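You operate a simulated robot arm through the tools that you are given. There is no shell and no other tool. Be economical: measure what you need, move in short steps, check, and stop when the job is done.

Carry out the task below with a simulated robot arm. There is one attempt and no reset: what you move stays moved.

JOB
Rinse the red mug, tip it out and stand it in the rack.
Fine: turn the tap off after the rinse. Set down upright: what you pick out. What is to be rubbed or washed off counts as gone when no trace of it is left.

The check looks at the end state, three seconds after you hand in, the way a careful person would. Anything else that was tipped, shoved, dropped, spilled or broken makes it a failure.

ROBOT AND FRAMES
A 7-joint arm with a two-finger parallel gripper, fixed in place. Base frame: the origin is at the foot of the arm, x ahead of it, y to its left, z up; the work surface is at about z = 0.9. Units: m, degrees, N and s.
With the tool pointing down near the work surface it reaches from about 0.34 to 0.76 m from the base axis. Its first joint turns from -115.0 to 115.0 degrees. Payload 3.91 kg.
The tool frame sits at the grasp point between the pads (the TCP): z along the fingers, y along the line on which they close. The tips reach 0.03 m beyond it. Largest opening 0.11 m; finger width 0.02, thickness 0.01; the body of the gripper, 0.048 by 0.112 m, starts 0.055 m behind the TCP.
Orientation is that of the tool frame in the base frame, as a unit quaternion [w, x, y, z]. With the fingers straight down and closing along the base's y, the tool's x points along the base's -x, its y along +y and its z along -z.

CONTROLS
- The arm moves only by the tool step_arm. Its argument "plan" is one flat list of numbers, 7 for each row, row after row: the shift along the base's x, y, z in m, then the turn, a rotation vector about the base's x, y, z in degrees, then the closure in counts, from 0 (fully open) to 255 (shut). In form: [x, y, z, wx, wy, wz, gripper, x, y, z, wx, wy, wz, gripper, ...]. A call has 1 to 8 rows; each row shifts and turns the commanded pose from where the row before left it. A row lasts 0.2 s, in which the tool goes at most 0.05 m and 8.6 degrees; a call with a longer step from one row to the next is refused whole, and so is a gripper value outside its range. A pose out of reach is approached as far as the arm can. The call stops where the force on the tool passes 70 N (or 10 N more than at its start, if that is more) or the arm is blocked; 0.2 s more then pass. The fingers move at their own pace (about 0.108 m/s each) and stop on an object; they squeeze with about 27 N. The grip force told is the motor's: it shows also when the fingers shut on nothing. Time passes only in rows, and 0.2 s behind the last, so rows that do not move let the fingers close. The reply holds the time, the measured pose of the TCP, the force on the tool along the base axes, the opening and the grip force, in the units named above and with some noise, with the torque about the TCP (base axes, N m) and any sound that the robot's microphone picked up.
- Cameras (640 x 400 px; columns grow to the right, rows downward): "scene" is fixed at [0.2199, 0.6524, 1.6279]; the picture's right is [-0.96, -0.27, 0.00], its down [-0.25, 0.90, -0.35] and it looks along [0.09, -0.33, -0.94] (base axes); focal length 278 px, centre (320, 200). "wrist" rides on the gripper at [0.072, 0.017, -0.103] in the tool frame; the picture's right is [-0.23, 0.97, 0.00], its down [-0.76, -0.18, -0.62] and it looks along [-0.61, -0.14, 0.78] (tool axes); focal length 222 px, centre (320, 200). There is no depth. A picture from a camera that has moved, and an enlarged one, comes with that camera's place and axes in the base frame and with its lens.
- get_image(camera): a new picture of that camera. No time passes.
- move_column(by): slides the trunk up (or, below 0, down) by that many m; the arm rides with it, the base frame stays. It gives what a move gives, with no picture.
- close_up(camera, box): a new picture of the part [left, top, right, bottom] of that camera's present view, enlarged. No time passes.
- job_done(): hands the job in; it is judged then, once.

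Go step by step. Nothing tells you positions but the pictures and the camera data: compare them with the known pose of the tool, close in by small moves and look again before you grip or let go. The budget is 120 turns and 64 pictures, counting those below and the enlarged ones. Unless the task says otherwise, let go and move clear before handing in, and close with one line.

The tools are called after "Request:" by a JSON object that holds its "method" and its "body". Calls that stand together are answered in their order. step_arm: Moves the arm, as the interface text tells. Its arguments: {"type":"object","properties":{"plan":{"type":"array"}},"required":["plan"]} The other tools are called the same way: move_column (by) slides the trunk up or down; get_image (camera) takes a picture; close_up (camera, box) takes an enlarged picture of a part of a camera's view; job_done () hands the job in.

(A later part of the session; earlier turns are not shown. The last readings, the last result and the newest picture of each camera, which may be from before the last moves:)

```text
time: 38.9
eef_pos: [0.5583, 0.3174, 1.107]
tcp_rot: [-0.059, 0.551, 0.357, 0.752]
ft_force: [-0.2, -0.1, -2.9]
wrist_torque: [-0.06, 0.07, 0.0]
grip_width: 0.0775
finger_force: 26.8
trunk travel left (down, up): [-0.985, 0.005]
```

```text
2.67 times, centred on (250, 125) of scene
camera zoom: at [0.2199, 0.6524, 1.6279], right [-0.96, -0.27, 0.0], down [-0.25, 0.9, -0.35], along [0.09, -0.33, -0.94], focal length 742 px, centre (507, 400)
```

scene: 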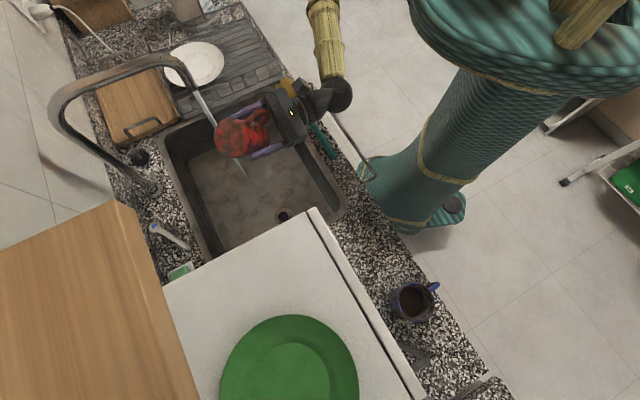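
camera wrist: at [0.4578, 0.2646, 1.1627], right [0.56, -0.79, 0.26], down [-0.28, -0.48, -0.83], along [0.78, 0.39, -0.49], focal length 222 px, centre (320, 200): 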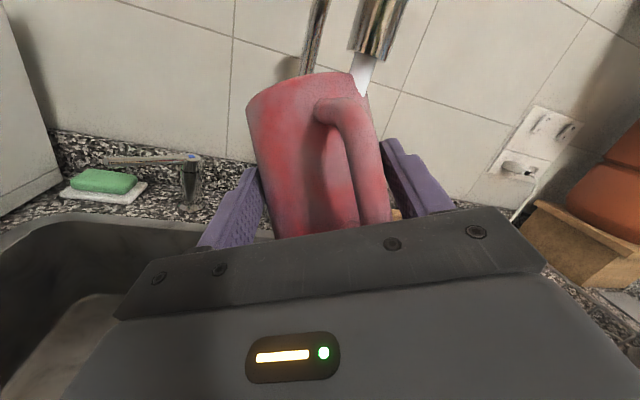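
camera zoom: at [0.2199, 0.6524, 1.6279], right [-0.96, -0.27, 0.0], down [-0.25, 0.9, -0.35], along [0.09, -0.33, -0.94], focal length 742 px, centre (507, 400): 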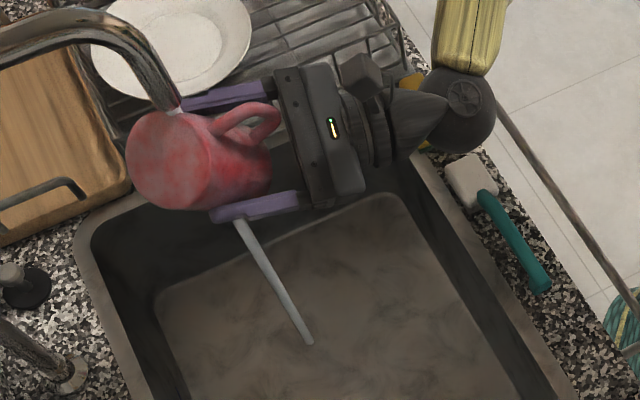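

The film is fading. Now I'll back off from the stream and turn the mug upright again to rinse the inside.

Request:
{"method": "step_arm", "body": {"plan": [-0.03, -0.01, 0, 0, 0, 0, 255, -0.03, -0.01, 0, 0, 0, 0, 255, -0.03, -0.005, 0, 0, 0, 0, 255, 0, 0, 0, -6.3, -4.82, -1.1, 255, 0, 0, 0, -6.3, -4.82, -1.1, 255, 0, 0, 0, -6.3, -4.82, -1.1, 255, 0, 0, 0, -6.3, -4.82, -1.1, 255, 0, 0, 0, -6.3, -4.82, -1.1, 255]}}

Request:
{"method": "step_arm", "body": {"plan": [0, 0, 0, -6.3, -4.82, -1.1, 255, 0, 0, 0, -6.3, -4.82, -1.1, 255, 0, 0, 0, -6.3, -4.82, -1.1, 255, 0, 0, 0, -6.3, -4.82, -1.1, 255, 0, 0, 0, -6.3, -4.82, -1.1, 255, 0, 0, 0, -6.3, -4.82, -1.1, 255, 0, 0, 0, -6.3, -4.82, -1.1, 255, 0, 0, 0, -6.3, -4.82, -1.1, 255]}}

```text
time: 40.7
eef_pos: [0.4654, 0.2882, 1.0992]
tcp_rot: [0.202, 0.402, 0.52, 0.726]
ft_force: [-0.9, 0.4, -2.4]
wrist_torque: [-0.01, 0.05, -0.01]
grip_width: 0.0775
finger_force: 27.3
trunk travel left (down, up): [-0.985, 0.005]
```

```text
time: 42.5
eef_pos: [0.467, 0.2916, 1.1001]
tcp_rot: [0.556, 0.062, 0.651, 0.513]
ft_force: [-0.3, 1.0, -2.8]
wrist_torque: [-0.05, 0.03, 0.01]
grip_width: 0.0777
finger_force: 26.7
trunk travel left (down, up): [-0.985, 0.005]
```

Request:
{"method": "step_arm", "body": {"plan": [0, 0, 0, -6.3, -4.82, -1.1, 255, 0, 0, 0, -6.3, -4.82, -1.1, 255, 0, 0, 0, -6.3, -4.82, -1.1, 255, 0, 0, 0, -6.3, -4.82, -1.1, 255, 0, 0, 0, -6.3, -4.82, -1.1, 255, 0, 0, 0, -6.3, -4.82, -1.1, 255, 0, 0, 0, -4.8, 6.4, 0, 255, 0, 0, 0, -4.8, 6.4, 0, 255]}}

Request:
{"method": "step_arm", "body": {"plan": [0, 0, 0, -4.5, 6, 0, 255, 0, 0, 0, -4.5, 6, 0, 255, 0, 0, 0, -4.5, 6, 0, 255]}}

Request:
{"method": "get_image", "body": {"camera": "scene"}}

```text
time: 44.3
eef_pos: [0.4652, 0.2913, 1.1014]
tcp_rot: [0.623, -0.241, 0.713, 0.214]
ft_force: [-0.8, 0.8, -1.9]
wrist_torque: [-0.05, 0.05, 0.0]
grip_width: 0.0774
finger_force: 27.5
trunk travel left (down, up): [-0.985, 0.005]
```

```text
time: 45.1
eef_pos: [0.4638, 0.2923, 1.1009]
tcp_rot: [0.472, -0.275, 0.821, 0.165]
ft_force: [0.6, 0.6, -2.7]
wrist_torque: [-0.04, 0.04, 0.03]
grip_width: 0.0774
finger_force: 26.7
trunk travel left (down, up): [-0.985, 0.005]
```

```text
22 pictures are left
```

scene: 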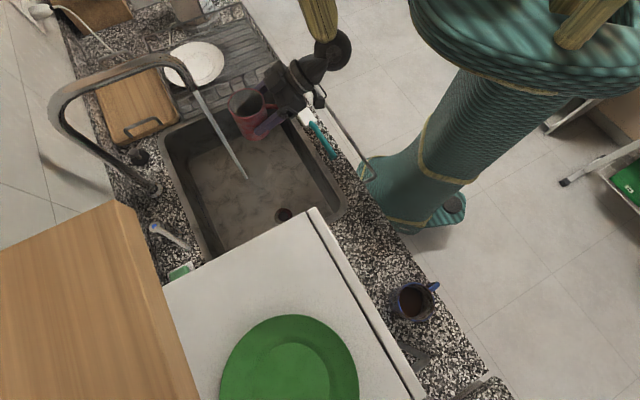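

The mug is upright and the outside is paler. I'll now move it under the stream to fill and rinse the inside.

Request:
{"method": "step_arm", "body": {"plan": [0, 0, -0.02, 0, 0, 0, 255, 0, 0, -0.02, 0, 0, 0, 255, 0.024, 0.006, 0, 0, 0, 0, 255, 0.024, 0.006, 0, 0, 0, 0, 255, 0.024, 0.006, 0, 0, 0, 0, 255, 0.024, 0.007, 0, 0, 0, 0, 255, 0, 0, 0, 0, 0, 0, 255, 0, 0, 0, 0, 0, 0, 255]}}

Request:
{"method": "step_arm", "body": {"plan": [0, 0, 0, 0, 0, 0, 255, 0, 0, 0, 0, 0, 0, 255, 0, 0, 0, 0, 0, 0, 255, 0, 0, 0, 0, 0, 0, 255, 0, 0, 0, 0, 0, 0, 255, 0, 0, 0, 0, 0, 0, 255]}}

Request:
{"method": "close_up", "body": {"camera": "scene", "box": [130, 50, 370, 200]}}

```text
time: 46.9
eef_pos: [0.5621, 0.3149, 1.059]
tcp_rot: [0.472, -0.275, 0.821, 0.165]
ft_force: [-0.6, -1.3, -3.5]
wrist_torque: [-0.05, 0.0, 0.0]
grip_width: 0.0773
finger_force: 26.9
trunk travel left (down, up): [-0.985, 0.005]
```

```text
time: 48.3
eef_pos: [0.5619, 0.3163, 1.0585]
tcp_rot: [0.472, -0.275, 0.821, 0.164]
ft_force: [-0.1, 0.4, -5.6]
wrist_torque: [-0.03, 0.09, -0.02]
grip_width: 0.0774
finger_force: 26.9
trunk travel left (down, up): [-0.985, 0.005]
```

```text
2.67 times, centred on (250, 125) of scene
camera zoom: at [0.2199, 0.6524, 1.6279], right [-0.96, -0.27, 0.0], down [-0.25, 0.9, -0.35], along [0.09, -0.33, -0.94], focal length 742 px, centre (507, 400)
```

zoom: 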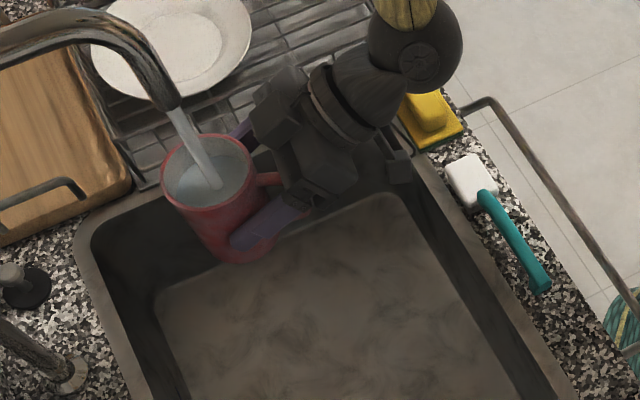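

The mug is filling with clear water and already looks much cleaner. I'll hold it there a bit longer, overflowing.

Request:
{"method": "step_arm", "body": {"plan": [0, 0, 0, 0, 0, 0, 255, 0, 0, 0, 0, 0, 0, 255, 0, 0, 0, 0, 0, 0, 255, 0, 0, 0, 0, 0, 0, 255, 0, 0, 0, 0, 0, 0, 255, 0, 0, 0, 0, 0, 0, 255, 0, 0, 0, 0, 0, 0, 255, 0, 0, 0, 0, 0, 0, 255]}}

Request:
{"method": "step_arm", "body": {"plan": [0, 0, 0, 0, 0, 0, 255, 0, 0, 0, 0, 0, 0, 255, 0, 0, 0, 0, 0, 0, 255, 0, 0, 0, 0, 0, 0, 255, 0, 0, 0, 0, 0, 0, 255, 0, 0, 0, 0, 0, 0, 255, 0, 0, 0, 0, 0, 0, 255, 0, 0, 0, 0, 0, 0, 255]}}

Request:
{"method": "close_up", "body": {"camera": "scene", "box": [170, 70, 290, 145]}}

```text
time: 50.1
eef_pos: [0.5614, 0.3169, 1.058]
tcp_rot: [0.472, -0.275, 0.821, 0.164]
ft_force: [0.1, 1.4, -6.5]
wrist_torque: [-0.07, 0.09, -0.01]
grip_width: 0.0775
finger_force: 27.3
trunk travel left (down, up): [-0.985, 0.005]
```

```text
time: 51.9
eef_pos: [0.5611, 0.3161, 1.0587]
tcp_rot: [0.471, -0.275, 0.822, 0.164]
ft_force: [0.3, -0.2, -6.5]
wrist_torque: [-0.11, 0.07, 0.0]
grip_width: 0.0775
finger_force: 27.5
trunk travel left (down, up): [-0.985, 0.005]
```

```text
5.33 times, centred on (230, 108) of scene
camera zoom: at [0.2199, 0.6524, 1.6279], right [-0.96, -0.27, 0.0], down [-0.25, 0.9, -0.35], along [0.09, -0.33, -0.94], focal length 1484 px, centre (800, 693)
```

zoom: 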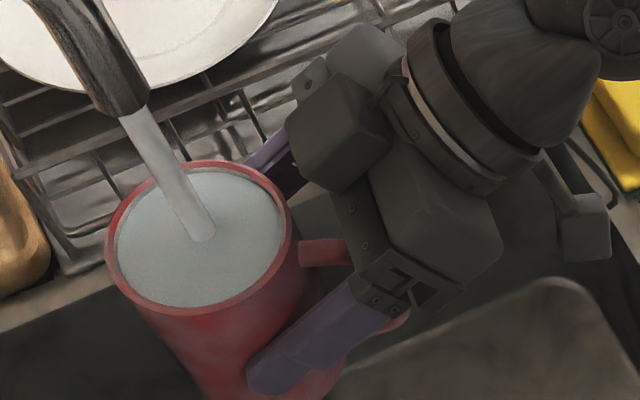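

Full and overflowing. I'll back off within the sink and tip it out.

Request:
{"method": "step_arm", "body": {"plan": [-0.016, 0.006, 0, 0, 0, 0, 255, -0.022, 0.009, 0, 0, 0, 0, 255, -0.022, 0.009, 0, 0, 0, 0, 255, -0.022, 0.009, 0, 0, 0, 0, 255, -0.022, 0.009, 0.005, 0, 0, 0, 255, -0.022, 0.005, 0.005, 0, 0, 0, 255, 0, 0, 0, 5.47, 4.25, -4.0, 255, 0, 0, 0, 5.47, 4.25, -4.0, 255]}}

Request:
{"method": "step_arm", "body": {"plan": [0, 0, 0, 5.47, 4.25, -4.0, 255, 0, 0, 0, 5.47, 4.25, -4.0, 255, 0, 0, 0, 5.47, 4.25, -4.0, 255, 0, 0, 0, 5.47, 4.25, -4.0, 255, 0, 0, 0, 5.47, 4.25, -4.0, 255, 0, 0, 0, 5.47, 4.25, -4.0, 255, 0, 0, 0, 5.47, 4.25, -4.0, 255, 0, 0, 0, 5.47, 4.25, -4.0, 255]}}

Request:
{"method": "step_arm", "body": {"plan": [0, 0, 0, 5.47, 4.25, -4.0, 255, 0, 0, 0, 5.47, 4.25, -4.0, 255, 0, 0, 0, 5.47, 4.25, -4.0, 255, 0, 0, 0, 5.47, 4.25, -4.0, 255, 0, 0, 0, 5.47, 4.25, -4.0, 255, 0, 0, 0, 5.47, 4.25, -4.0, 255, 0, 0, 0.01, 4.5, -6, 0, 255, 0, 0, 0.01, 4.5, -6, 0, 255]}}

Request:
{"method": "step_arm", "body": {"plan": [0, 0, 0.01, 4.5, -6, 0, 255, 0, 0, 0.01, 4.5, -6, 0, 255, 0, 0, 0, 6, 4.5, 0, 255, 0, 0, 0, 6, 4.5, 0, 255, 0, 0, 0, 0, 0, 0, 255, 0, 0, 0, 0, 0, 0, 255]}}

Request:
{"method": "get_image", "body": {"camera": "scene"}}

Request:
{"method": "get_image", "body": {"camera": "wrist"}}

```text
time: 53.7
eef_pos: [0.4349, 0.3626, 1.0699]
tcp_rot: [0.443, -0.158, 0.853, 0.228]
ft_force: [0.1, -0.3, -6.0]
wrist_torque: [-0.09, 0.09, -0.01]
grip_width: 0.0776
finger_force: 27.1
trunk travel left (down, up): [-0.985, 0.005]
```

```text
time: 55.5
eef_pos: [0.435, 0.3632, 1.0703]
tcp_rot: [0.254, 0.318, 0.807, 0.428]
ft_force: [-0.5, 0.0, -5.1]
wrist_torque: [-0.05, 0.11, 0.0]
grip_width: 0.0777
finger_force: 27.4
trunk travel left (down, up): [-0.985, 0.005]
```

```text
time: 57.3
eef_pos: [0.4357, 0.3618, 1.0905]
tcp_rot: [0.073, 0.564, 0.557, 0.605]
ft_force: [0.5, -0.3, -3.3]
wrist_torque: [-0.09, 0.09, 0.03]
grip_width: 0.0776
finger_force: 26.9
trunk travel left (down, up): [-0.985, 0.005]
```

```text
time: 58.7
eef_pos: [0.4361, 0.3628, 1.1112]
tcp_rot: [-0.006, 0.562, 0.428, 0.708]
ft_force: [0.1, 0.6, -2.9]
wrist_torque: [-0.09, 0.01, 0.02]
grip_width: 0.0776
finger_force: 26.8
trunk travel left (down, up): [-0.985, 0.005]
```

```text
19 pictures are left
```

scene: 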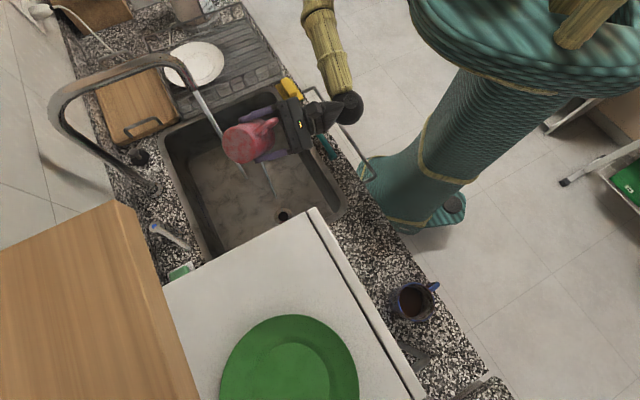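

```text
18 pictures are left
camera wrist: at [0.3352, 0.3229, 1.178], right [0.56, -0.72, 0.4], down [-0.3, -0.63, -0.72], along [0.77, 0.28, -0.57], focal length 222 px, centre (320, 200)
```

wrist: 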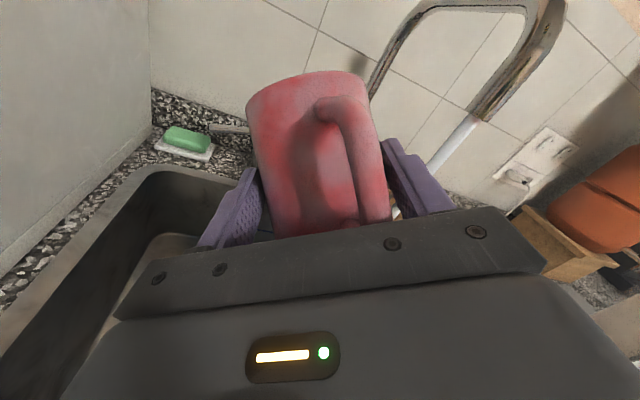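

Almost drained, but the outside still has a pale film. I'll rinse the outside longer under the stream with the mug inverted.

Request:
{"method": "step_arm", "body": {"plan": [0, 0, -0.015, 0, 0, 0, 255, 0.026, -0.018, -0.015, 0, 0, 0, 255, 0.026, -0.018, 0, 0, 0, 0, 255, 0.026, -0.018, 0, 0, 0, 0, 255, 0.026, -0.018, 0, 0, 0, 0, 255, 0, 0, 0, 0, 0, 0, 255, 0, 0, 0, 0, 0, 0, 255, 0, 0, 0, 0, 0, 0, 255]}}

Request:
{"method": "step_arm", "body": {"plan": [0.006, 0.006, 0, 0, 0, 0, 255, 0.006, 0.006, 0, 0, 0, 0, 255, 0, 0, 0, 0, 0, 0, 255, 0, 0, 0, 0, 0, 0, 255, 0, 0, 0, 0, 0, 0, 255, 0, 0, 0, 0, 0, 0, 255, 0, 0, 0, 0, 0, 0, 255, 0, 0, 0, 0, 0, 0, 255]}}

Request:
{"method": "get_image", "body": {"camera": "wrist"}}

Request:
{"method": "close_up", "body": {"camera": "scene", "box": [170, 70, 330, 170]}}

```text
time: 60.5
eef_pos: [0.5381, 0.292, 1.0816]
tcp_rot: [-0.006, 0.562, 0.428, 0.708]
ft_force: [1.1, 0.7, -2.3]
wrist_torque: [-0.02, 0.04, -0.01]
grip_width: 0.0777
finger_force: 27.4
trunk travel left (down, up): [-0.985, 0.005]
```

```text
time: 62.3
eef_pos: [0.5516, 0.3042, 1.0805]
tcp_rot: [-0.006, 0.561, 0.429, 0.708]
ft_force: [0.3, -0.1, -3.0]
wrist_torque: [-0.05, 0.06, 0.01]
grip_width: 0.0775
finger_force: 26.5
trunk travel left (down, up): [-0.985, 0.005]
```

```text
17 pictures are left
camera wrist: at [0.4513, 0.2639, 1.1484], right [0.56, -0.72, 0.4], down [-0.3, -0.63, -0.72], along [0.77, 0.28, -0.57], focal length 222 px, centre (320, 200)
```

wrist: 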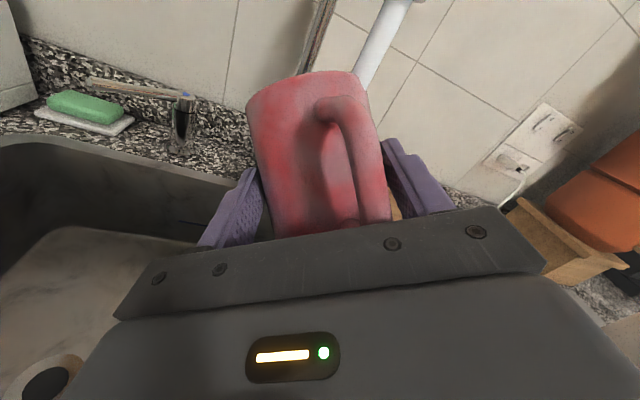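

```text
4.00 times, centred on (250, 120) of scene
camera zoom: at [0.2199, 0.6524, 1.6279], right [-0.96, -0.27, 0.0], down [-0.25, 0.9, -0.35], along [0.09, -0.33, -0.94], focal length 1113 px, centre (600, 520)
```

zoom: 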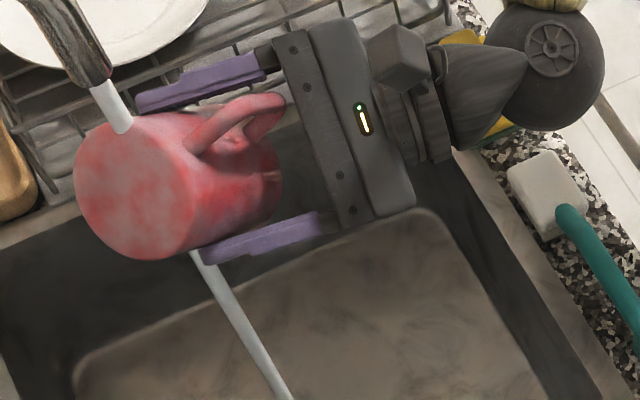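

The film is thinning. I'll put the base centre under the stream and hold longer.

Request:
{"method": "step_arm", "body": {"plan": [0.003, -0.011, 0, 0, 0, 0, 255, 0.003, -0.011, 0, 0, 0, 0, 255, 0, 0, 0, 0, 0, 0, 255, 0, 0, 0, 0, 0, 0, 255, 0, 0, 0, 0, 0, 0, 255, 0, 0, 0, 0, 0, 0, 255, 0, 0, 0, 0, 0, 0, 255, 0, 0, 0, 0, 0, 0, 255]}}

Request:
{"method": "step_arm", "body": {"plan": [0, 0, 0, 0, 0, 0, 255, 0, 0, 0, 0, 0, 0, 255, 0, 0, 0, 0, 0, 0, 255, 0, 0, 0, 0, 0, 0, 255, 0, 0, 0, 0, 0, 0, 255, 0, 0, 0, 0, 0, 0, 255, 0, 0, 0, 0, 0, 0, 255, 0, 0, 0, 0, 0, 0, 255]}}

Request:
{"method": "step_arm", "body": {"plan": [0, 0, 0, 0, 0, 0, 255, 0, 0, 0, 0, 0, 0, 255, 0, 0, 0, 0, 0, 0, 255, 0, 0, 0, 0, 0, 0, 255, 0, 0, 0, 0, 0, 0, 255, 0, 0, 0, 0, 0, 0, 255, 0, 0, 0, 0, 0, 0, 255, 0, 0, 0, 0, 0, 0, 255]}}

Request:
{"method": "close_up", "body": {"camera": "scene", "box": [170, 70, 330, 170]}}

```text
time: 64.1
eef_pos: [0.5593, 0.2824, 1.0793]
tcp_rot: [-0.006, 0.562, 0.427, 0.709]
ft_force: [0.6, 0.3, -2.4]
wrist_torque: [-0.04, 0.06, 0.0]
grip_width: 0.0776
finger_force: 26.8
trunk travel left (down, up): [-0.985, 0.005]
```

```text
time: 65.9
eef_pos: [0.559, 0.2809, 1.0797]
tcp_rot: [-0.006, 0.561, 0.428, 0.708]
ft_force: [-0.3, -0.1, -2.2]
wrist_torque: [-0.04, 0.04, -0.01]
grip_width: 0.0775
finger_force: 27.2
trunk travel left (down, up): [-0.985, 0.005]
```

```text
time: 67.7
eef_pos: [0.5589, 0.2824, 1.0799]
tcp_rot: [-0.006, 0.561, 0.428, 0.708]
ft_force: [0.5, 0.0, -3.3]
wrist_torque: [-0.03, 0.04, 0.01]
grip_width: 0.0774
finger_force: 26.9
trunk travel left (down, up): [-0.985, 0.005]
```

```text
4.00 times, centred on (250, 120) of scene
camera zoom: at [0.2199, 0.6524, 1.6279], right [-0.96, -0.27, 0.0], down [-0.25, 0.9, -0.35], along [0.09, -0.33, -0.94], focal length 1113 px, centre (600, 520)
```

zoom: 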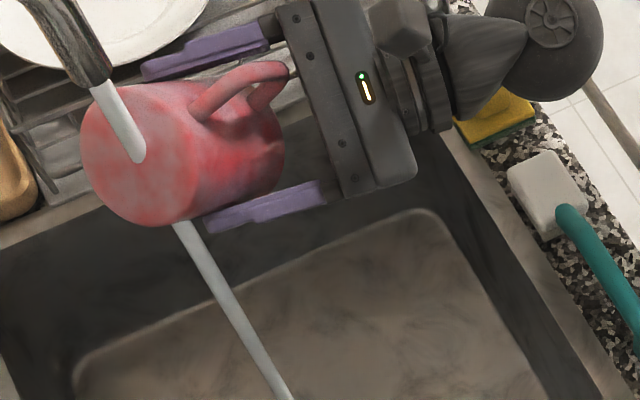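

Request:
{"method": "close_up", "body": {"camera": "wrist", "box": [230, 55, 410, 245]}}

```text
2.11 times, centred on (320, 150) of wrist
camera zoom: at [0.4584, 0.2414, 1.1473], right [0.56, -0.72, 0.4], down [-0.3, -0.63, -0.72], along [0.77, 0.28, -0.57], focal length 468 px, centre (320, 305)
```

zoom: 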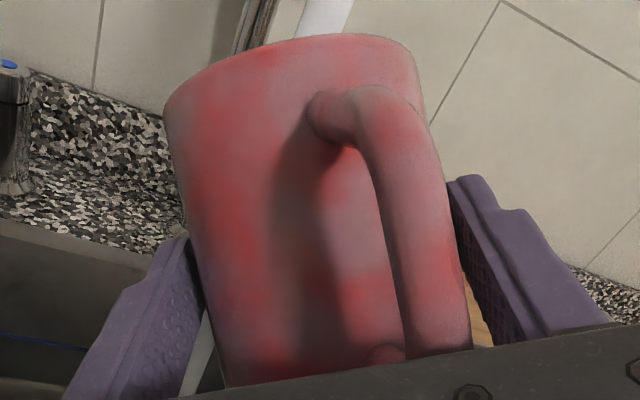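

The stream has turned the brown stains into a pale film that barely changes now. I'll turn the mug upright to look inside.

Request:
{"method": "step_arm", "body": {"plan": [-0.03, 0.005, 0, 0, 0, 0, 255, -0.03, 0.005, 0, 0, 0, 0, 255, -0.03, 0.005, 0.01, 0, 0, 0, 255, 0, 0, 0.01, -6.29, -4.9, 0, 255, 0, 0, 0, -6.29, -4.9, 0, 255, 0, 0, 0, -6.29, -4.9, 0, 255, 0, 0, 0, -6.29, -4.9, 0, 255, 0, 0, 0, -6.29, -4.9, 0, 255]}}

Request:
{"method": "step_arm", "body": {"plan": [0, 0, 0, -6.29, -4.9, 0, 255, 0, 0, 0, -6.29, -4.9, 0, 255, 0, 0, 0, -6.29, -4.9, 0, 255, 0, 0, 0, -6.29, -4.9, 0, 255, 0, 0, 0, -6.29, -4.9, 0, 255, 0, 0, 0, -6.29, -4.9, 0, 255, 0, 0, 0, -6.29, -4.9, 0, 255, 0, 0, 0, -6.29, -4.9, 0, 255]}}

Request:
{"method": "step_arm", "body": {"plan": [0, 0, 0, -6.29, -4.9, 0, 255, 0, 0, 0, -6.29, -4.9, 0, 255, 0, 0, 0, -6.29, -4.9, 0, 255, 0, 0, 0, -6.29, -4.9, 0, 255, 0, 0, 0, -6.0, -4.6, 0, 255, 0, 0, 0, -4.6, 5.9, 0, 255, 0, 0, 0, -4.6, 5.9, 0, 255, 0, 0, 0, -4.6, 5.9, 0, 255]}}

Request:
{"method": "step_arm", "body": {"plan": [0, 0, 0, -4.6, 5.9, 0, 255]}}

Request:
{"method": "close_up", "body": {"camera": "scene", "box": [190, 60, 310, 160]}}

```text
time: 69.5
eef_pos: [0.4676, 0.2966, 1.1017]
tcp_rot: [0.235, 0.381, 0.595, 0.668]
ft_force: [-0.3, 0.8, -3.2]
wrist_torque: [-0.04, 0.05, 0.02]
grip_width: 0.0776
finger_force: 26.6
trunk travel left (down, up): [-0.985, 0.005]
```

```text
time: 71.3
eef_pos: [0.4674, 0.2974, 1.1007]
tcp_rot: [0.552, 0.008, 0.707, 0.443]
ft_force: [0.2, 0.3, -3.1]
wrist_torque: [-0.05, 0.02, 0.03]
grip_width: 0.0773
finger_force: 26.9
trunk travel left (down, up): [-0.985, 0.005]
```

```text
time: 73.1
eef_pos: [0.467, 0.2975, 1.0993]
tcp_rot: [0.524, -0.27, 0.787, 0.182]
ft_force: [0.2, -0.2, -2.8]
wrist_torque: [-0.02, 0.02, 0.01]
grip_width: 0.0773
finger_force: 26.6
trunk travel left (down, up): [-0.985, 0.005]
```

```text
time: 73.5
eef_pos: [0.4671, 0.2972, 1.102]
tcp_rot: [0.471, -0.282, 0.82, 0.164]
ft_force: [1.2, 0.6, -2.1]
wrist_torque: [-0.02, 0.04, -0.02]
grip_width: 0.0776
finger_force: 27.4
trunk travel left (down, up): [-0.985, 0.005]
```

```text
4.00 times, centred on (250, 110) of scene
camera zoom: at [0.2199, 0.6524, 1.6279], right [-0.96, -0.27, 0.0], down [-0.25, 0.9, -0.35], along [0.09, -0.33, -0.94], focal length 1113 px, centre (600, 560)
```

zoom: 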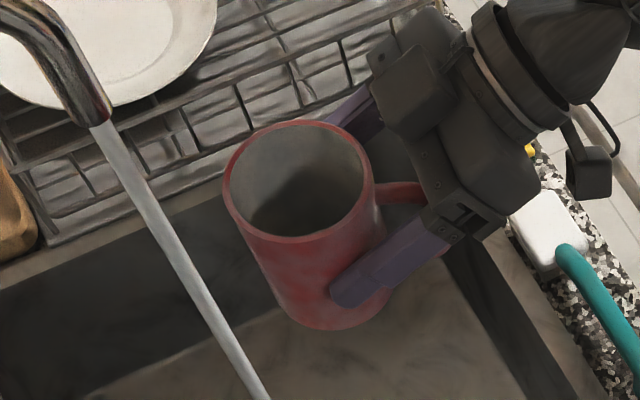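

The inside looks clean. To be safe I'll give it a second fill and overflow.

Request:
{"method": "step_arm", "body": {"plan": [0, 0, -0.02, 0, 0, 0, 255, 0, 0, -0.02, 0, 0, 0, 255, 0.023, 0.005, 0, 0, 0, 0, 255, 0.023, 0.005, 0, 0, 0, 0, 255, 0.023, 0.005, 0, 0, 0, 0, 255, 0.023, 0.005, 0, 0, 0, 0, 255, 0, 0, 0, 0, 0, 0, 255, 0, 0, 0, 0, 0, 0, 255]}}

Request:
{"method": "step_arm", "body": {"plan": [0, 0, 0, 0, 0, 0, 255, 0, 0, 0, 0, 0, 0, 255, 0, 0, 0, 0, 0, 0, 255, 0, 0, 0, 0, 0, 0, 255, 0, 0, 0, 0, 0, 0, 255, 0, 0, 0, 0, 0, 0, 255, 0, 0, 0, 0, 0, 0, 255, 0, 0, 0, 0, 0, 0, 255]}}

Request:
{"method": "step_arm", "body": {"plan": [0, 0, 0, 0, 0, 0, 255, 0, 0, 0, 0, 0, 0, 255, 0, 0, 0, 0, 0, 0, 255, 0, 0, 0, 0, 0, 0, 255, 0, 0, 0, 0, 0, 0, 255, 0, 0, 0, 0, 0, 0, 255, 0, 0, 0, 0, 0, 0, 255, 0, 0, 0, 0, 0, 0, 255]}}

Request:
{"method": "step_arm", "body": {"plan": [0.01, 0.008, 0, 0, 0, 0, 255, 0.01, 0.008, 0, 0, 0, 0, 255, 0, 0, 0, 0, 0, 0, 255, 0, 0, 0, 0, 0, 0, 255, -0.026, -0.02, 0, 0, 0, 0, 255, -0.026, -0.02, 0, 0, 0, 0, 255, 0, 0, 0, 0, 0, 0, 255, 0, 0, 0, 0, 0, 0, 255]}}

Request:
{"method": "close_up", "body": {"camera": "scene", "box": [170, 60, 290, 150]}}

```text
time: 75.3
eef_pos: [0.5606, 0.3153, 1.0593]
tcp_rot: [0.472, -0.281, 0.82, 0.164]
ft_force: [-0.1, -0.7, -3.7]
wrist_torque: [-0.06, 0.05, 0.0]
grip_width: 0.0774
finger_force: 27.0
trunk travel left (down, up): [-0.985, 0.005]
```

```text
time: 77.1
eef_pos: [0.5592, 0.3163, 1.0594]
tcp_rot: [0.472, -0.281, 0.819, 0.164]
ft_force: [0.0, 0.4, -5.7]
wrist_torque: [-0.08, 0.06, 0.0]
grip_width: 0.0777
finger_force: 26.9
trunk travel left (down, up): [-0.985, 0.005]
```

```text
time: 78.9
eef_pos: [0.5597, 0.3144, 1.0587]
tcp_rot: [0.471, -0.282, 0.819, 0.165]
ft_force: [-0.5, -0.2, -6.5]
wrist_torque: [-0.07, 0.07, -0.01]
grip_width: 0.0773
finger_force: 27.0
trunk travel left (down, up): [-0.985, 0.005]
```

```text
time: 80.7
eef_pos: [0.5294, 0.2924, 1.0606]
tcp_rot: [0.472, -0.281, 0.819, 0.164]
ft_force: [0.0, -0.1, -5.5]
wrist_torque: [-0.07, 0.1, 0.0]
grip_width: 0.0774
finger_force: 26.8
trunk travel left (down, up): [-0.985, 0.005]
```

```text
4.44 times, centred on (230, 105) of scene
camera zoom: at [0.2199, 0.6524, 1.6279], right [-0.96, -0.27, 0.0], down [-0.25, 0.9, -0.35], along [0.09, -0.33, -0.94], focal length 1237 px, centre (720, 622)
```

zoom: 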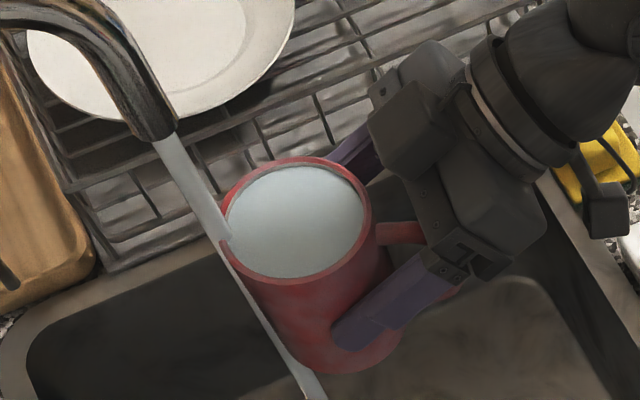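

The outside looks cleaner now too. I'll tip it out again at the earlier spot.

Request:
{"method": "step_arm", "body": {"plan": [-0.016, 0.012, 0, 0, 0, 0, 255, -0.02, 0.015, 0, 0, 0, 0, 255, -0.02, 0.015, 0, 0, 0, 0, 255, -0.02, 0.015, 0.005, 0, 0, 0, 255, -0.018, 0.014, 0.005, 0, 0, 0, 255, 0, 0, 0, 5.47, 4.25, -4.0, 255, 0, 0, 0, 5.47, 4.25, -4.0, 255, 0, 0, 0, 5.47, 4.25, -4.0, 255]}}

Request:
{"method": "step_arm", "body": {"plan": [0, 0, 0, 5.47, 4.25, -4.0, 255, 0, 0, 0, 5.47, 4.25, -4.0, 255, 0, 0, 0, 5.47, 4.25, -4.0, 255, 0, 0, 0, 5.47, 4.25, -4.0, 255, 0, 0, 0, 5.47, 4.25, -4.0, 255, 0, 0, 0, 5.47, 4.25, -4.0, 255, 0, 0, 0, 5.47, 4.25, -4.0, 255, 0, 0, 0, 5.47, 4.25, -4.0, 255]}}

Request:
{"method": "step_arm", "body": {"plan": [0, 0, 0, 5.47, 4.25, -4.0, 255, 0, 0, 0, 5.47, 4.25, -4.0, 255, 0, 0, 0, 5.47, 4.25, -4.0, 255, 0, 0, 0, 5.47, 4.25, -4.0, 255, 0, 0, 0, 5.47, 4.25, -4.0, 255, 0, 0, 0.01, 4.5, -6, 0, 255, 0, 0, 0.01, 4.5, -6, 0, 255, 0, 0, 0.01, 4.5, -6, 0, 255]}}

Request:
{"method": "step_arm", "body": {"plan": [0, 0, 0.01, 4.5, -6, 0, 255, 0, 0, 0, 6, 4.5, 0, 255, 0, 0, 0, 6, 4.5, 0, 255, 0, 0, 0, 0, 0, 0, 255, 0, 0, 0, 0, 0, 0, 255, 0, 0, 0, 0, 0, 0, 255, 0, 0, 0, 0, 0, 0, 255, 0, 0, 0, 0, 0, 0, 255]}}

Request:
{"method": "get_image", "body": {"camera": "wrist"}}

```text
time: 82.5
eef_pos: [0.4339, 0.3622, 1.0704]
tcp_rot: [0.428, -0.104, 0.86, 0.259]
ft_force: [0.2, 0.3, -5.7]
wrist_torque: [-0.08, 0.09, 0.03]
grip_width: 0.0775
finger_force: 27.3
trunk travel left (down, up): [-0.985, 0.005]
```

```text
time: 84.3
eef_pos: [0.4335, 0.3642, 1.0697]
tcp_rot: [0.227, 0.368, 0.783, 0.447]
ft_force: [0.0, -0.9, -5.1]
wrist_torque: [-0.07, 0.06, 0.01]
grip_width: 0.0778
finger_force: 27.3
trunk travel left (down, up): [-0.985, 0.005]
```

```text
time: 86.1
eef_pos: [0.434, 0.3634, 1.1026]
tcp_rot: [0.085, 0.531, 0.529, 0.656]
ft_force: [0.2, 0.7, -4.4]
wrist_torque: [-0.04, 0.03, -0.01]
grip_width: 0.0779
finger_force: 27.0
trunk travel left (down, up): [-0.985, 0.005]
```

```text
time: 87.9
eef_pos: [0.4331, 0.3634, 1.1105]
tcp_rot: [-0.001, 0.559, 0.428, 0.71]
ft_force: [0.0, -0.4, -2.5]
wrist_torque: [-0.04, 0.04, 0.05]
grip_width: 0.078
finger_force: 27.4
trunk travel left (down, up): [-0.985, 0.005]
```

```text
11 pictures are left
camera wrist: at [0.3329, 0.3249, 1.1775], right [0.55, -0.72, 0.41], down [-0.29, -0.63, -0.72], along [0.78, 0.28, -0.56], focal length 222 px, centre (320, 200)
```

wrist: 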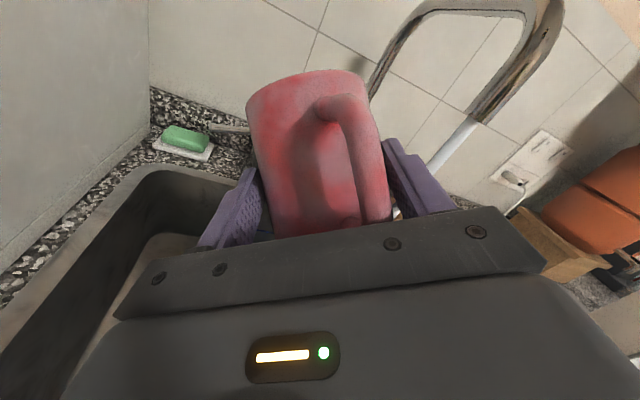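

Only a wet sheen remains and the mug is drained. In this grip the low-slung camera would hit the rack rail, so I'll return the mug to its old counter spot, re-grip from above, and then rack it. First I'll turn it upright.

Request:
{"method": "step_arm", "body": {"plan": [0, 0, 0, -6.29, -4.9, 0, 255, 0, 0, 0, -6.29, -4.9, 0, 255, 0, 0, 0, -6.29, -4.9, 0, 255, 0, 0, 0, -6.29, -4.9, 0, 255, 0, 0, 0, -6.29, -4.9, 0, 255, 0, 0, 0, -6.29, -4.9, 0, 255, 0, 0, 0, -6.29, -4.9, 0, 255, 0, 0, 0, -6.29, -4.9, 0, 255]}}

Request:
{"method": "step_arm", "body": {"plan": [0, 0, 0, -6.29, -4.9, 0, 255, 0, 0, 0, -6.29, -4.9, 0, 255, 0, 0, 0, -6.29, -4.9, 0, 255, 0, 0, 0, -6.29, -4.9, 0, 255, 0, 0, 0, -6.29, -4.9, 0, 255, 0, 0, 0, -6.29, -4.9, 0, 255, 0, 0, 0, -6.29, -4.9, 0, 255, 0, 0, 0, -6.29, -4.9, 0, 255]}}

Request:
{"method": "step_arm", "body": {"plan": [0, 0, 0, -6.29, -4.9, 0, 255, 0, 0, 0, -6.29, -4.9, 0, 255, 0, 0, 0, -4.6, 5.9, 0, 255, 0, 0, 0, -4.6, 5.9, 0, 255, 0, 0, 0, -4.6, 5.9, 0, 255, 0, 0, 0, -4.6, 5.9, 0, 255, 0, 0, 0, 0, 0, 0, 255]}}

```text
time: 89.7
eef_pos: [0.4341, 0.3631, 1.1106]
tcp_rot: [0.373, 0.243, 0.661, 0.604]
ft_force: [0.5, 0.2, -1.9]
wrist_torque: [-0.06, 0.04, -0.04]
grip_width: 0.0778
finger_force: 26.9
trunk travel left (down, up): [-0.985, 0.005]
```

```text
time: 91.5
eef_pos: [0.433, 0.3633, 1.1099]
tcp_rot: [0.632, -0.146, 0.692, 0.317]
ft_force: [-0.5, 0.2, -2.2]
wrist_torque: [-0.08, 0.04, -0.02]
grip_width: 0.0776
finger_force: 26.5
trunk travel left (down, up): [-0.985, 0.005]
```

```text
time: 93.1
eef_pos: [0.4335, 0.3634, 1.11]
tcp_rot: [0.471, -0.291, 0.817, 0.161]
ft_force: [0.3, 0.5, -3.0]
wrist_torque: [-0.05, 0.04, 0.01]
grip_width: 0.0779
finger_force: 27.1
trunk travel left (down, up): [-0.985, 0.005]
```

Request:
{"method": "step_arm", "body": {"plan": [-0.027, -0.0045, -0.01, 3.65, 2.9, -2.7, 255, -0.027, -0.0045, -0.01, 0, 0, 2, 255, -0.027, -0.0045, -0.01, 0, 0, 2, 255, -0.027, -0.0045, -0.01, 0, 0, 2, 255, -0.027, -0.0045, 0, 0, 0, 2, 255, -0.027, -0.0045, 0, 0, 0, 2, 255]}}

Request:
{"method": "step_arm", "body": {"plan": [-0.0235, 0.0235, 0, 0, 0, 2, 255, -0.0235, 0.0235, 0, 0, 0, 2, 255, -0.0235, 0.0235, 0, 0, 0, 2, 255, -0.0235, 0.0235, 0, 0, 0, 2, 255, -0.0235, 0.0235, 0, 0, 0, 2, 255, -0.0235, 0.0235, 0, 0, 0, 1.5, 255, 0, 0, 0, 0, 0, 0, 255]}}

```text
time: 94.5
eef_pos: [0.2721, 0.3369, 1.0699]
tcp_rot: [0.447, -0.324, 0.803, 0.225]
ft_force: [0.2, -0.1, -3.4]
wrist_torque: [-0.08, 0.02, 0.01]
grip_width: 0.0776
finger_force: 26.7
trunk travel left (down, up): [-0.985, 0.005]
```

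```text
time: 96.1
eef_pos: [0.1292, 0.4787, 1.0704]
tcp_rot: [0.422, -0.403, 0.767, 0.268]
ft_force: [0.5, -0.7, -3.2]
wrist_torque: [-0.08, 0.02, -0.02]
grip_width: 0.0775
finger_force: 27.0
trunk travel left (down, up): [-0.985, 0.005]
```

Orientation matches the original grasp. Lowering onto the counter.

Request:
{"method": "step_arm", "body": {"plan": [0.001, -0.001, -0.03, 0, 0, 0, 255, 0, 0, -0.03, 0, 0, 0, 255, 0, 0, -0.03, 0, 0, 0, 255, 0, 0, -0.016, 0, 0, 0, 255, 0, 0, -0.004, 0, 0, 0, 255, 0, 0, -0.003, 0, 0, 0, 255, 0, 0, 0, 0, 0, 0, 255]}}

```text
time: 97.7
eef_pos: [0.1311, 0.4758, 0.9599]
tcp_rot: [0.424, -0.401, 0.766, 0.269]
ft_force: [-0.8, -1.3, 17.4]
wrist_torque: [-0.06, -0.69, -0.03]
grip_width: 0.0779
finger_force: 27.5
trunk travel left (down, up): [-0.985, 0.005]
```

Request:
{"method": "step_arm", "body": {"plan": [0, 0, 0.002, 0, 0, 0, 255, 0, 0, 0, 0, 0, 0, 120, 0, 0, 0, 0, 0, 0, 0, 0, 0, 0, 0, 0, 0, 0, -0.0108, -0.0188, 0.0125, 0, 0, 0, 0, -0.0108, -0.0188, 0.0125, 0, 0, 0, 0, -0.0108, -0.0188, 0.0125, 0, 0, 0, 0, -0.0108, -0.0188, 0.0125, 0, 0, 0, 0]}}

Request:
{"method": "close_up", "body": {"camera": "scene", "box": [320, 180, 480, 280]}}

```text
time: 99.5
eef_pos: [0.0875, 0.4026, 1.0102]
tcp_rot: [0.422, -0.403, 0.766, 0.268]
ft_force: [0.1, -1.4, 0.1]
wrist_torque: [0.0, -0.02, 0.0]
grip_width: 0.1103
finger_force: 0.1
trunk travel left (down, up): [-0.985, 0.005]
```

```text
4.00 times, centred on (400, 230) of scene
camera zoom: at [0.2199, 0.6524, 1.6279], right [-0.96, -0.27, 0.0], down [-0.25, 0.9, -0.35], along [0.09, -0.33, -0.94], focal length 1113 px, centre (0, 80)
```

zoom: 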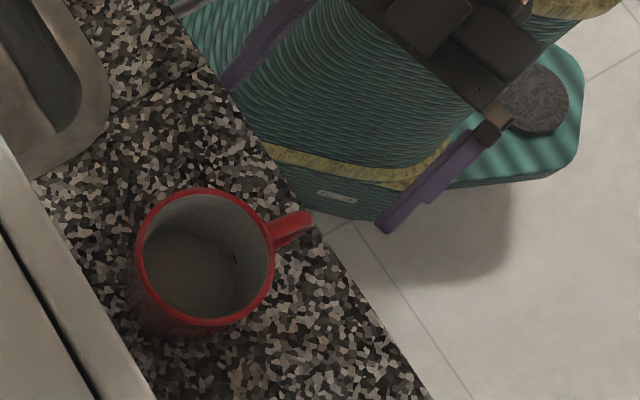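

Request:
{"method": "close_up", "body": {"camera": "scene", "box": [350, 222, 398, 268]}}

```text
8.70 times, centred on (374, 245) of scene
camera zoom: at [0.2199, 0.6524, 1.6279], right [-0.96, -0.27, 0.0], down [-0.25, 0.9, -0.35], along [0.09, -0.33, -0.94], focal length 2420 px, centre (-150, -191)
```

zoom: 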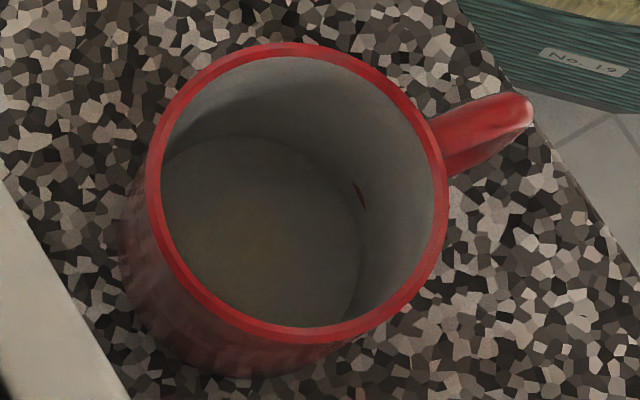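

The mug is standing and looks clean inside and out, with no brown left. I'll rotate the tool to vertical above it for a top grip.

Request:
{"method": "step_arm", "body": {"plan": [0, 0, 0.03, -6.33, 4.04, -0.62, 0, 0, 0, 0.03, -6.33, 4.04, -0.62, 0, 0, 0, 0.03, -6.33, 4.04, -0.62, 0, 0, 0, 0.03, -6.33, 4.04, -0.62, 0, 0.0126, 0.0224, 0, -6.33, 4.04, -0.62, 0, 0.0126, 0.0224, 0, -6.33, 4.04, -0.62, 0, 0.0126, 0.0224, 0, -6.33, 4.04, -0.62, 0, 0.0127, 0.0222, 0, -6.33, 4.04, -0.62, 0]}}

Request:
{"method": "step_arm", "body": {"plan": [0, 0, -0.03, 0, 0, 0, 0, 0, 0, -0.03, 0, 0, 0, 0, 0, 0, -0.02, 0, 0, 0, 0, 0, 0, 0, 0, 0, 0, 0]}}

Request:
{"method": "get_image", "body": {"camera": "wrist"}}

```text
time: 101.3
eef_pos: [0.1418, 0.4923, 1.129]
tcp_rot: [-0.002, -0.422, 0.906, -0.001]
ft_force: [0.1, 0.2, 0.0]
wrist_torque: [0.01, 0.04, 0.02]
grip_width: 0.11
finger_force: 0.0
trunk travel left (down, up): [-0.985, 0.005]
```

```text
time: 102.3
eef_pos: [0.1368, 0.4899, 1.0493]
tcp_rot: [0.0, -0.422, 0.907, -0.001]
ft_force: [-0.7, 0.2, -0.3]
wrist_torque: [0.0, 0.0, -0.01]
grip_width: 0.11
finger_force: 0.0
trunk travel left (down, up): [-0.985, 0.005]
```

```text
8 pictures are left
camera wrist: at [0.0781, 0.4461, 1.1515], right [-0.6, 0.8, 0.0], down [0.63, 0.47, 0.62], along [0.5, 0.37, -0.78], focal length 222 px, centre (320, 200)
```

wrist: 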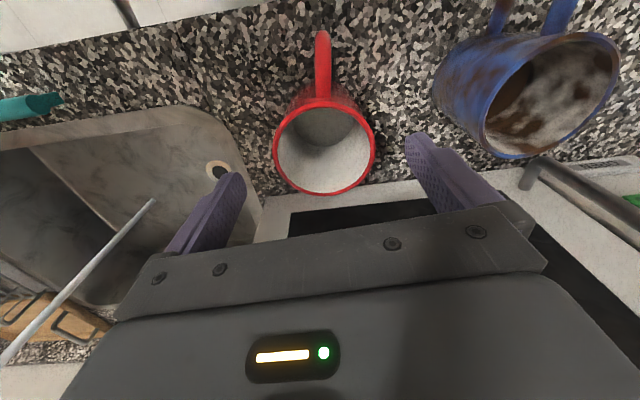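

The mug is centred between the fingers and clean. Descending and gripping.

Request:
{"method": "step_arm", "body": {"plan": [0, 0.002, -0.025, 0, 0, 0, 0, 0, 0, -0.025, 0, 0, 0, 0, 0, 0, -0.024, 0, 0, 0, 0, 0, 0, 0, 0, 0, 0, 255, 0, 0, 0, 0, 0, 0, 255, 0, 0, 0, 0, 0, 0, 255]}}

Request:
{"method": "step_arm", "body": {"plan": [0, 0, 0.02, 0, 0, 0, 255, 0, 0, 0.03, 0, 0, 0, 255, 0, 0, 0.035, 0, 0, 0, 255, 0, 0, 0.035, 0, 0, 0, 255, 0, 0, 0, 0, 0, 0, 255]}}

```text
time: 103.7
eef_pos: [0.1369, 0.4933, 0.974]
tcp_rot: [-0.001, -0.422, 0.907, -0.002]
ft_force: [-0.2, 0.2, 0.4]
wrist_torque: [-0.01, 0.03, -0.01]
grip_width: 0.0791
finger_force: 26.9
trunk travel left (down, up): [-0.985, 0.005]
```

```text
time: 104.9
eef_pos: [0.1383, 0.4909, 1.0953]
tcp_rot: [0.0, -0.421, 0.907, -0.001]
ft_force: [-0.1, -0.2, -2.6]
wrist_torque: [0.01, 0.03, 0.0]
grip_width: 0.0792
finger_force: 27.4
trunk travel left (down, up): [-0.985, 0.005]
```

Gripped from above and lifted. Now I'll carry it along the counter front, over the sponge and brush, to above the free part of the rack.

Request:
{"method": "step_arm", "body": {"plan": [0.02, -0.02, 0.005, 0, 0, -1.9, 255, 0.031, -0.03, 0, 0, 0, -1.9, 255, 0.031, -0.03, 0, 0, 0, -1.9, 255, 0.031, -0.03, 0, 0, 0, -1.9, 255, 0.031, -0.03, 0, 0, 0, -1.9, 255, 0.031, -0.03, 0, 0, 0, -1.9, 255, 0.031, -0.03, 0, 0, 0, -1.9, 255, 0.031, -0.03, 0, 0, 0, -1.9, 255]}}

Request:
{"method": "step_arm", "body": {"plan": [0.033, -0.031, 0, 0, 0, -1.9, 255, 0.033, -0.03, 0, 0, 0, -1.9, 255, 0.033, -0.03, 0, 0, 0, -1.9, 255, 0.033, -0.03, 0, 0, 0, -1.9, 255, 0.033, -0.03, 0, 0, 0, -1.9, 255, 0.033, -0.03, 0, 0, 0, -1.9, 255, 0.033, -0.031, 0, 0, 0, -1.9, 255, 0.033, -0.031, 0, 0, 0, -1.9, 255]}}

Request:
{"method": "close_up", "body": {"camera": "scene", "box": [150, 0, 310, 110]}}

Request:
{"method": "get_image", "body": {"camera": "wrist"}}

```text
time: 106.7
eef_pos: [0.3789, 0.2614, 1.1013]
tcp_rot: [-0.001, -0.299, 0.954, 0.0]
ft_force: [0.3, -0.7, -2.7]
wrist_torque: [0.01, 0.03, 0.01]
grip_width: 0.0788
finger_force: 27.7
trunk travel left (down, up): [-0.985, 0.005]
```

```text
time: 108.5
eef_pos: [0.6416, 0.0192, 1.1018]
tcp_rot: [-0.002, -0.17, 0.985, 0.0]
ft_force: [0.5, 0.8, -3.4]
wrist_torque: [-0.01, 0.03, -0.02]
grip_width: 0.0787
finger_force: 26.8
trunk travel left (down, up): [-0.985, 0.005]
```

```text
3.64 times, centred on (230, 55) of scene
camera zoom: at [0.2199, 0.6524, 1.6279], right [-0.96, -0.27, 0.0], down [-0.25, 0.9, -0.35], along [0.09, -0.33, -0.94], focal length 1012 px, centre (647, 727)
```

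zoom: 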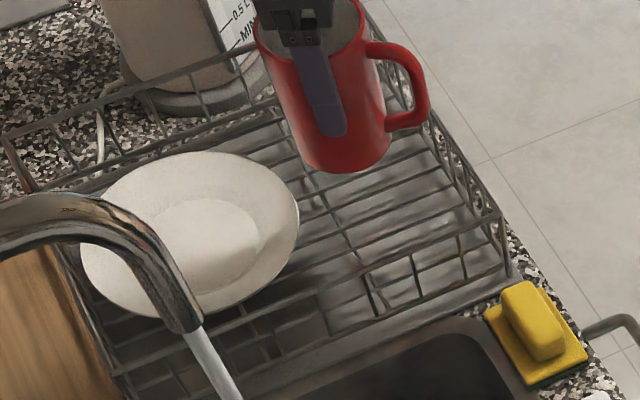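

```text
6 pictures are left
camera wrist: at [0.5686, 0.0102, 1.2047], right [-0.11, 0.99, 0.0], down [0.78, 0.09, 0.62], along [0.62, 0.07, -0.78], focal length 222 px, centre (320, 200)
```

wrist: 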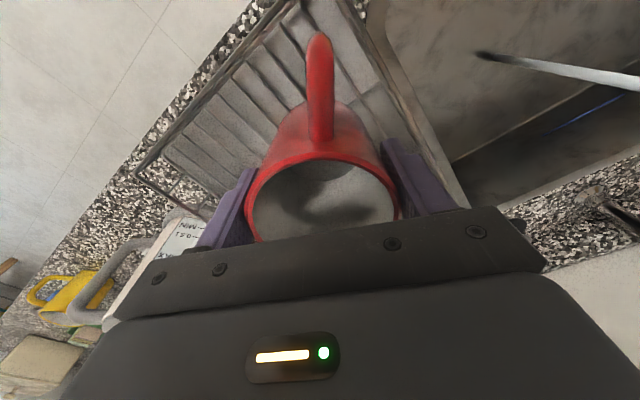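

The rack floor lies below; I'll shift about 5 cm away from the sink-side rail for finger clearance, staying clear of the plate, and lower carefully.

Request:
{"method": "step_arm", "body": {"plan": [0.0157, -0.0221, 0, 0, 0, 0, 255, 0.0157, -0.0221, 0, 0, 0, 0, 255, 0, 0, -0.03, 0, 0, 0, 255, 0, 0, -0.03, 0, 0, 0, 255, 0, 0, -0.025, 0, 0, 0, 255, 0, 0, 0, 0, 0, 0, 255]}}

Request:
{"method": "close_up", "body": {"camera": "scene", "box": [150, 0, 310, 110]}}

```text
time: 109.9
eef_pos: [0.6721, -0.0256, 1.0167]
tcp_rot: [-0.002, -0.17, 0.985, -0.001]
ft_force: [0.3, 0.6, -1.9]
wrist_torque: [-0.01, -0.01, -0.01]
grip_width: 0.0788
finger_force: 26.8
trunk travel left (down, up): [-0.985, 0.005]
```

```text
3.64 times, centred on (230, 55) of scene
camera zoom: at [0.2199, 0.6524, 1.6279], right [-0.96, -0.27, 0.0], down [-0.25, 0.9, -0.35], along [0.09, -0.33, -0.94], focal length 1012 px, centre (647, 727)
```

zoom: 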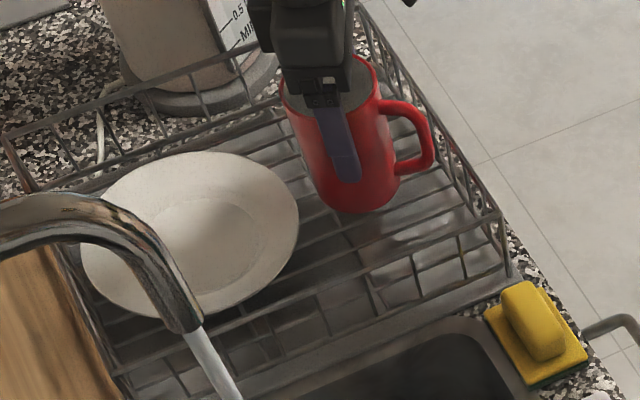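

Request:
{"method": "step_arm", "body": {"plan": [0, 0, -0.008, 0, 0, 0, 255, 0, 0, -0.004, 0, 0, 0, 255, 0, 0, -0.003, 0, 0, 0, 255, 0, 0, -0.003, 0, 0, 0, 255]}}

```text
time: 110.9
eef_pos: [0.6706, -0.025, 0.9983]
tcp_rot: [-0.001, -0.169, 0.986, -0.001]
ft_force: [-0.4, 0.2, -2.1]
wrist_torque: [-0.01, 0.01, 0.03]
grip_width: 0.0793
finger_force: 26.6
trunk travel left (down, up): [-0.985, 0.005]
```

Request:
{"method": "step_arm", "body": {"plan": [0, 0, -0.003, 0, 0, 0, 255, 0, 0, -0.003, 0, 0, 0, 255, 0, 0, -0.003, 0, 0, 0, 255]}}

```text
time: 111.7
eef_pos: [0.671, -0.0252, 0.9905]
tcp_rot: [0.001, -0.169, 0.986, 0.0]
ft_force: [3.9, 0.3, 18.9]
wrist_torque: [0.06, -0.09, -0.25]
grip_width: 0.0788
finger_force: 27.8
trunk travel left (down, up): [-0.985, 0.005]
```

Contact at the rack floor. I'll release with a modest opening and rise straight up.

Request:
{"method": "step_arm", "body": {"plan": [0, 0, 0.002, 0, 0, 0, 255, 0, 0, 0, 0, 0, 0, 100, 0, 0, 0, 0, 0, 0, 30, 0, 0, 0, 0, 0, 0, 30, 0, 0, 0.02, 0, 0, 0, 30, 0, 0, 0.03, 0, 0, 0, 30, 0, 0, 0.045, 0, 0, 0, 30, 0, 0, 0.045, 0, 0, 0, 30]}}

```text
time: 113.5
eef_pos: [0.6737, -0.0247, 1.1323]
tcp_rot: [-0.001, -0.169, 0.986, -0.001]
ft_force: [-0.4, -0.8, -0.7]
wrist_torque: [-0.03, 0.0, 0.02]
grip_width: 0.0972
finger_force: 0.0
trunk travel left (down, up): [-0.985, 0.005]
```

Released and clear. Now I'll go back along the counter front to the tap, with closed fingers and the earlier tilted pose.

Request:
{"method": "step_arm", "body": {"plan": [0, 0, 0.04, 0, 0, 0, 30, -0.0322, 0.0322, 0.01, 0, 0, 0, 30, -0.0322, 0.0322, 0.01, 0, 0, 0, 30, -0.0322, 0.0322, 0.01, 0, 0, 0, 255, -0.0322, 0.0322, 0, 3.06, -4.04, 2.73, 255, -0.0322, 0.0322, 0, 3.06, -4.04, 2.73, 255, -0.0322, 0.0322, 0, 3.06, -4.04, 2.73, 255, -0.0322, 0.0322, 0, 3.06, -4.04, 2.73, 255]}}

Request:
{"method": "step_arm", "body": {"plan": [-0.0322, 0.0322, 0, 3.06, -4.04, 2.73, 255, -0.0322, 0.0322, 0, 3.06, -4.04, 2.73, 255, -0.0322, 0.0322, 0, 3.06, -4.04, 2.73, 255, -0.0322, 0.0322, 0, 3.06, -4.04, 2.73, 255, 0, 0, 0, 3.06, -4.04, 2.73, 255, 0, 0, 0, 0, 0, 0, 255]}}

```text
time: 115.3
eef_pos: [0.4426, 0.201, 1.2037]
tcp_rot: [0.156, -0.259, 0.95, 0.08]
ft_force: [0.7, -0.2, 0.9]
wrist_torque: [-0.04, 0.01, -0.02]
grip_width: 0.0
finger_force: 27.6
trunk travel left (down, up): [-0.985, 0.005]
```

```text
time: 116.7
eef_pos: [0.3192, 0.3334, 1.2]
tcp_rot: [0.342, -0.357, 0.851, 0.176]
ft_force: [0.0, -0.8, -0.4]
wrist_torque: [-0.03, -0.02, -0.04]
grip_width: 0.0001
finger_force: 26.7
out of reach, approached as far as the arm can: row 5
trunk travel left (down, up): [-0.985, 0.005]
```

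Request:
{"method": "step_arm", "body": {"plan": [0.026, 0.0355, -0.016, 0, 0, 0, 255, 0.026, 0.0355, -0.016, 0, 0, 0, 255, 0.026, 0.0355, -0.016, 0, 0, 0, 255, 0.026, 0.0355, -0.016, 0, 0, 0, 255, 0.026, 0.0355, -0.016, 0, 0, 0, 255, 0.026, 0.0355, -0.016, 0, 0, 0, 255, 0.026, 0.0355, -0.016, 0, 0, 0, 255, 0.026, 0.0355, -0.016, 0, 0, 0, 255]}}

Request:
{"method": "close_up", "body": {"camera": "scene", "box": [100, 150, 260, 250]}}

```text
time: 118.5
eef_pos: [0.5297, 0.6202, 1.0707]
tcp_rot: [0.34, -0.357, 0.852, 0.175]
ft_force: [0.2, 0.5, 0.1]
wrist_torque: [-0.01, 0.01, -0.04]
grip_width: 0.0002
finger_force: 27.4
trunk travel left (down, up): [-0.985, 0.005]
```

```text
4.00 times, centred on (180, 200) of scene
camera zoom: at [0.2199, 0.6524, 1.6279], right [-0.96, -0.27, 0.0], down [-0.25, 0.9, -0.35], along [0.09, -0.33, -0.94], focal length 1113 px, centre (880, 200)
```

zoom: 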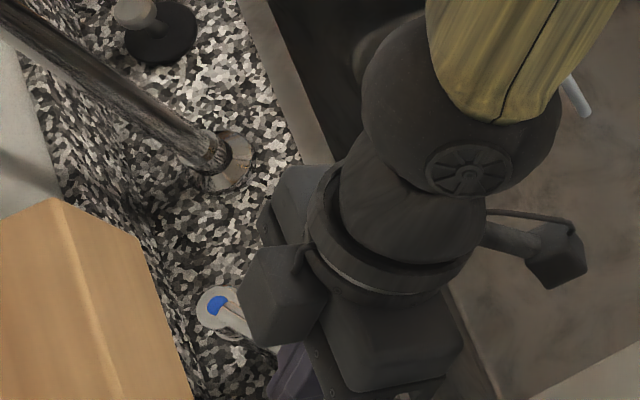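

The lever now points at about azimuth 160°. I'll put the closed fingers on its far side, then sweep it back to the closed position.

Request:
{"method": "step_arm", "body": {"plan": [0.018, 0.022, 0, 0, 0, 0, 255, 0.019, 0.0223, 0, 0, 0, 0, 255, 0, 0, -0.025, 0, 0, 0, 255, 0, 0, -0.025, 0, 0, 0, 255, 0, 0, -0.023, 0, 0, 0, 255, 0, 0, 0, 0, 0, 0, 255]}}

```text
time: 119.9
eef_pos: [0.5442, 0.6535, 1.0323]
tcp_rot: [0.343, -0.356, 0.851, 0.176]
ft_force: [0.7, -0.1, 1.2]
wrist_torque: [-0.12, 0.07, -0.01]
grip_width: 0.0
finger_force: 26.6
out of reach, approached as far as the arm can: row 2, 3, 4, 5
trunk travel left (down, up): [-0.985, 0.005]
```

Out of reach with the trunk high. I'll rise, then lower the trunk.

Request:
{"method": "step_arm", "body": {"plan": [-0.01, -0.01, 0.04, 0, 0, 0, 255, -0.01, -0.01, 0.04, 0, 0, 0, 255, 0, 0, 0.04, 0, 0, 0, 255, 0, 0, 0, 0, 0, 0, 255]}}

```text
time: 120.9
eef_pos: [0.5234, 0.6311, 1.1487]
tcp_rot: [0.342, -0.357, 0.851, 0.176]
ft_force: [-0.1, 0.2, -0.6]
wrist_torque: [0.0, 0.01, 0.02]
grip_width: 0.0002
finger_force: 26.9
trunk travel left (down, up): [-0.985, 0.005]
```

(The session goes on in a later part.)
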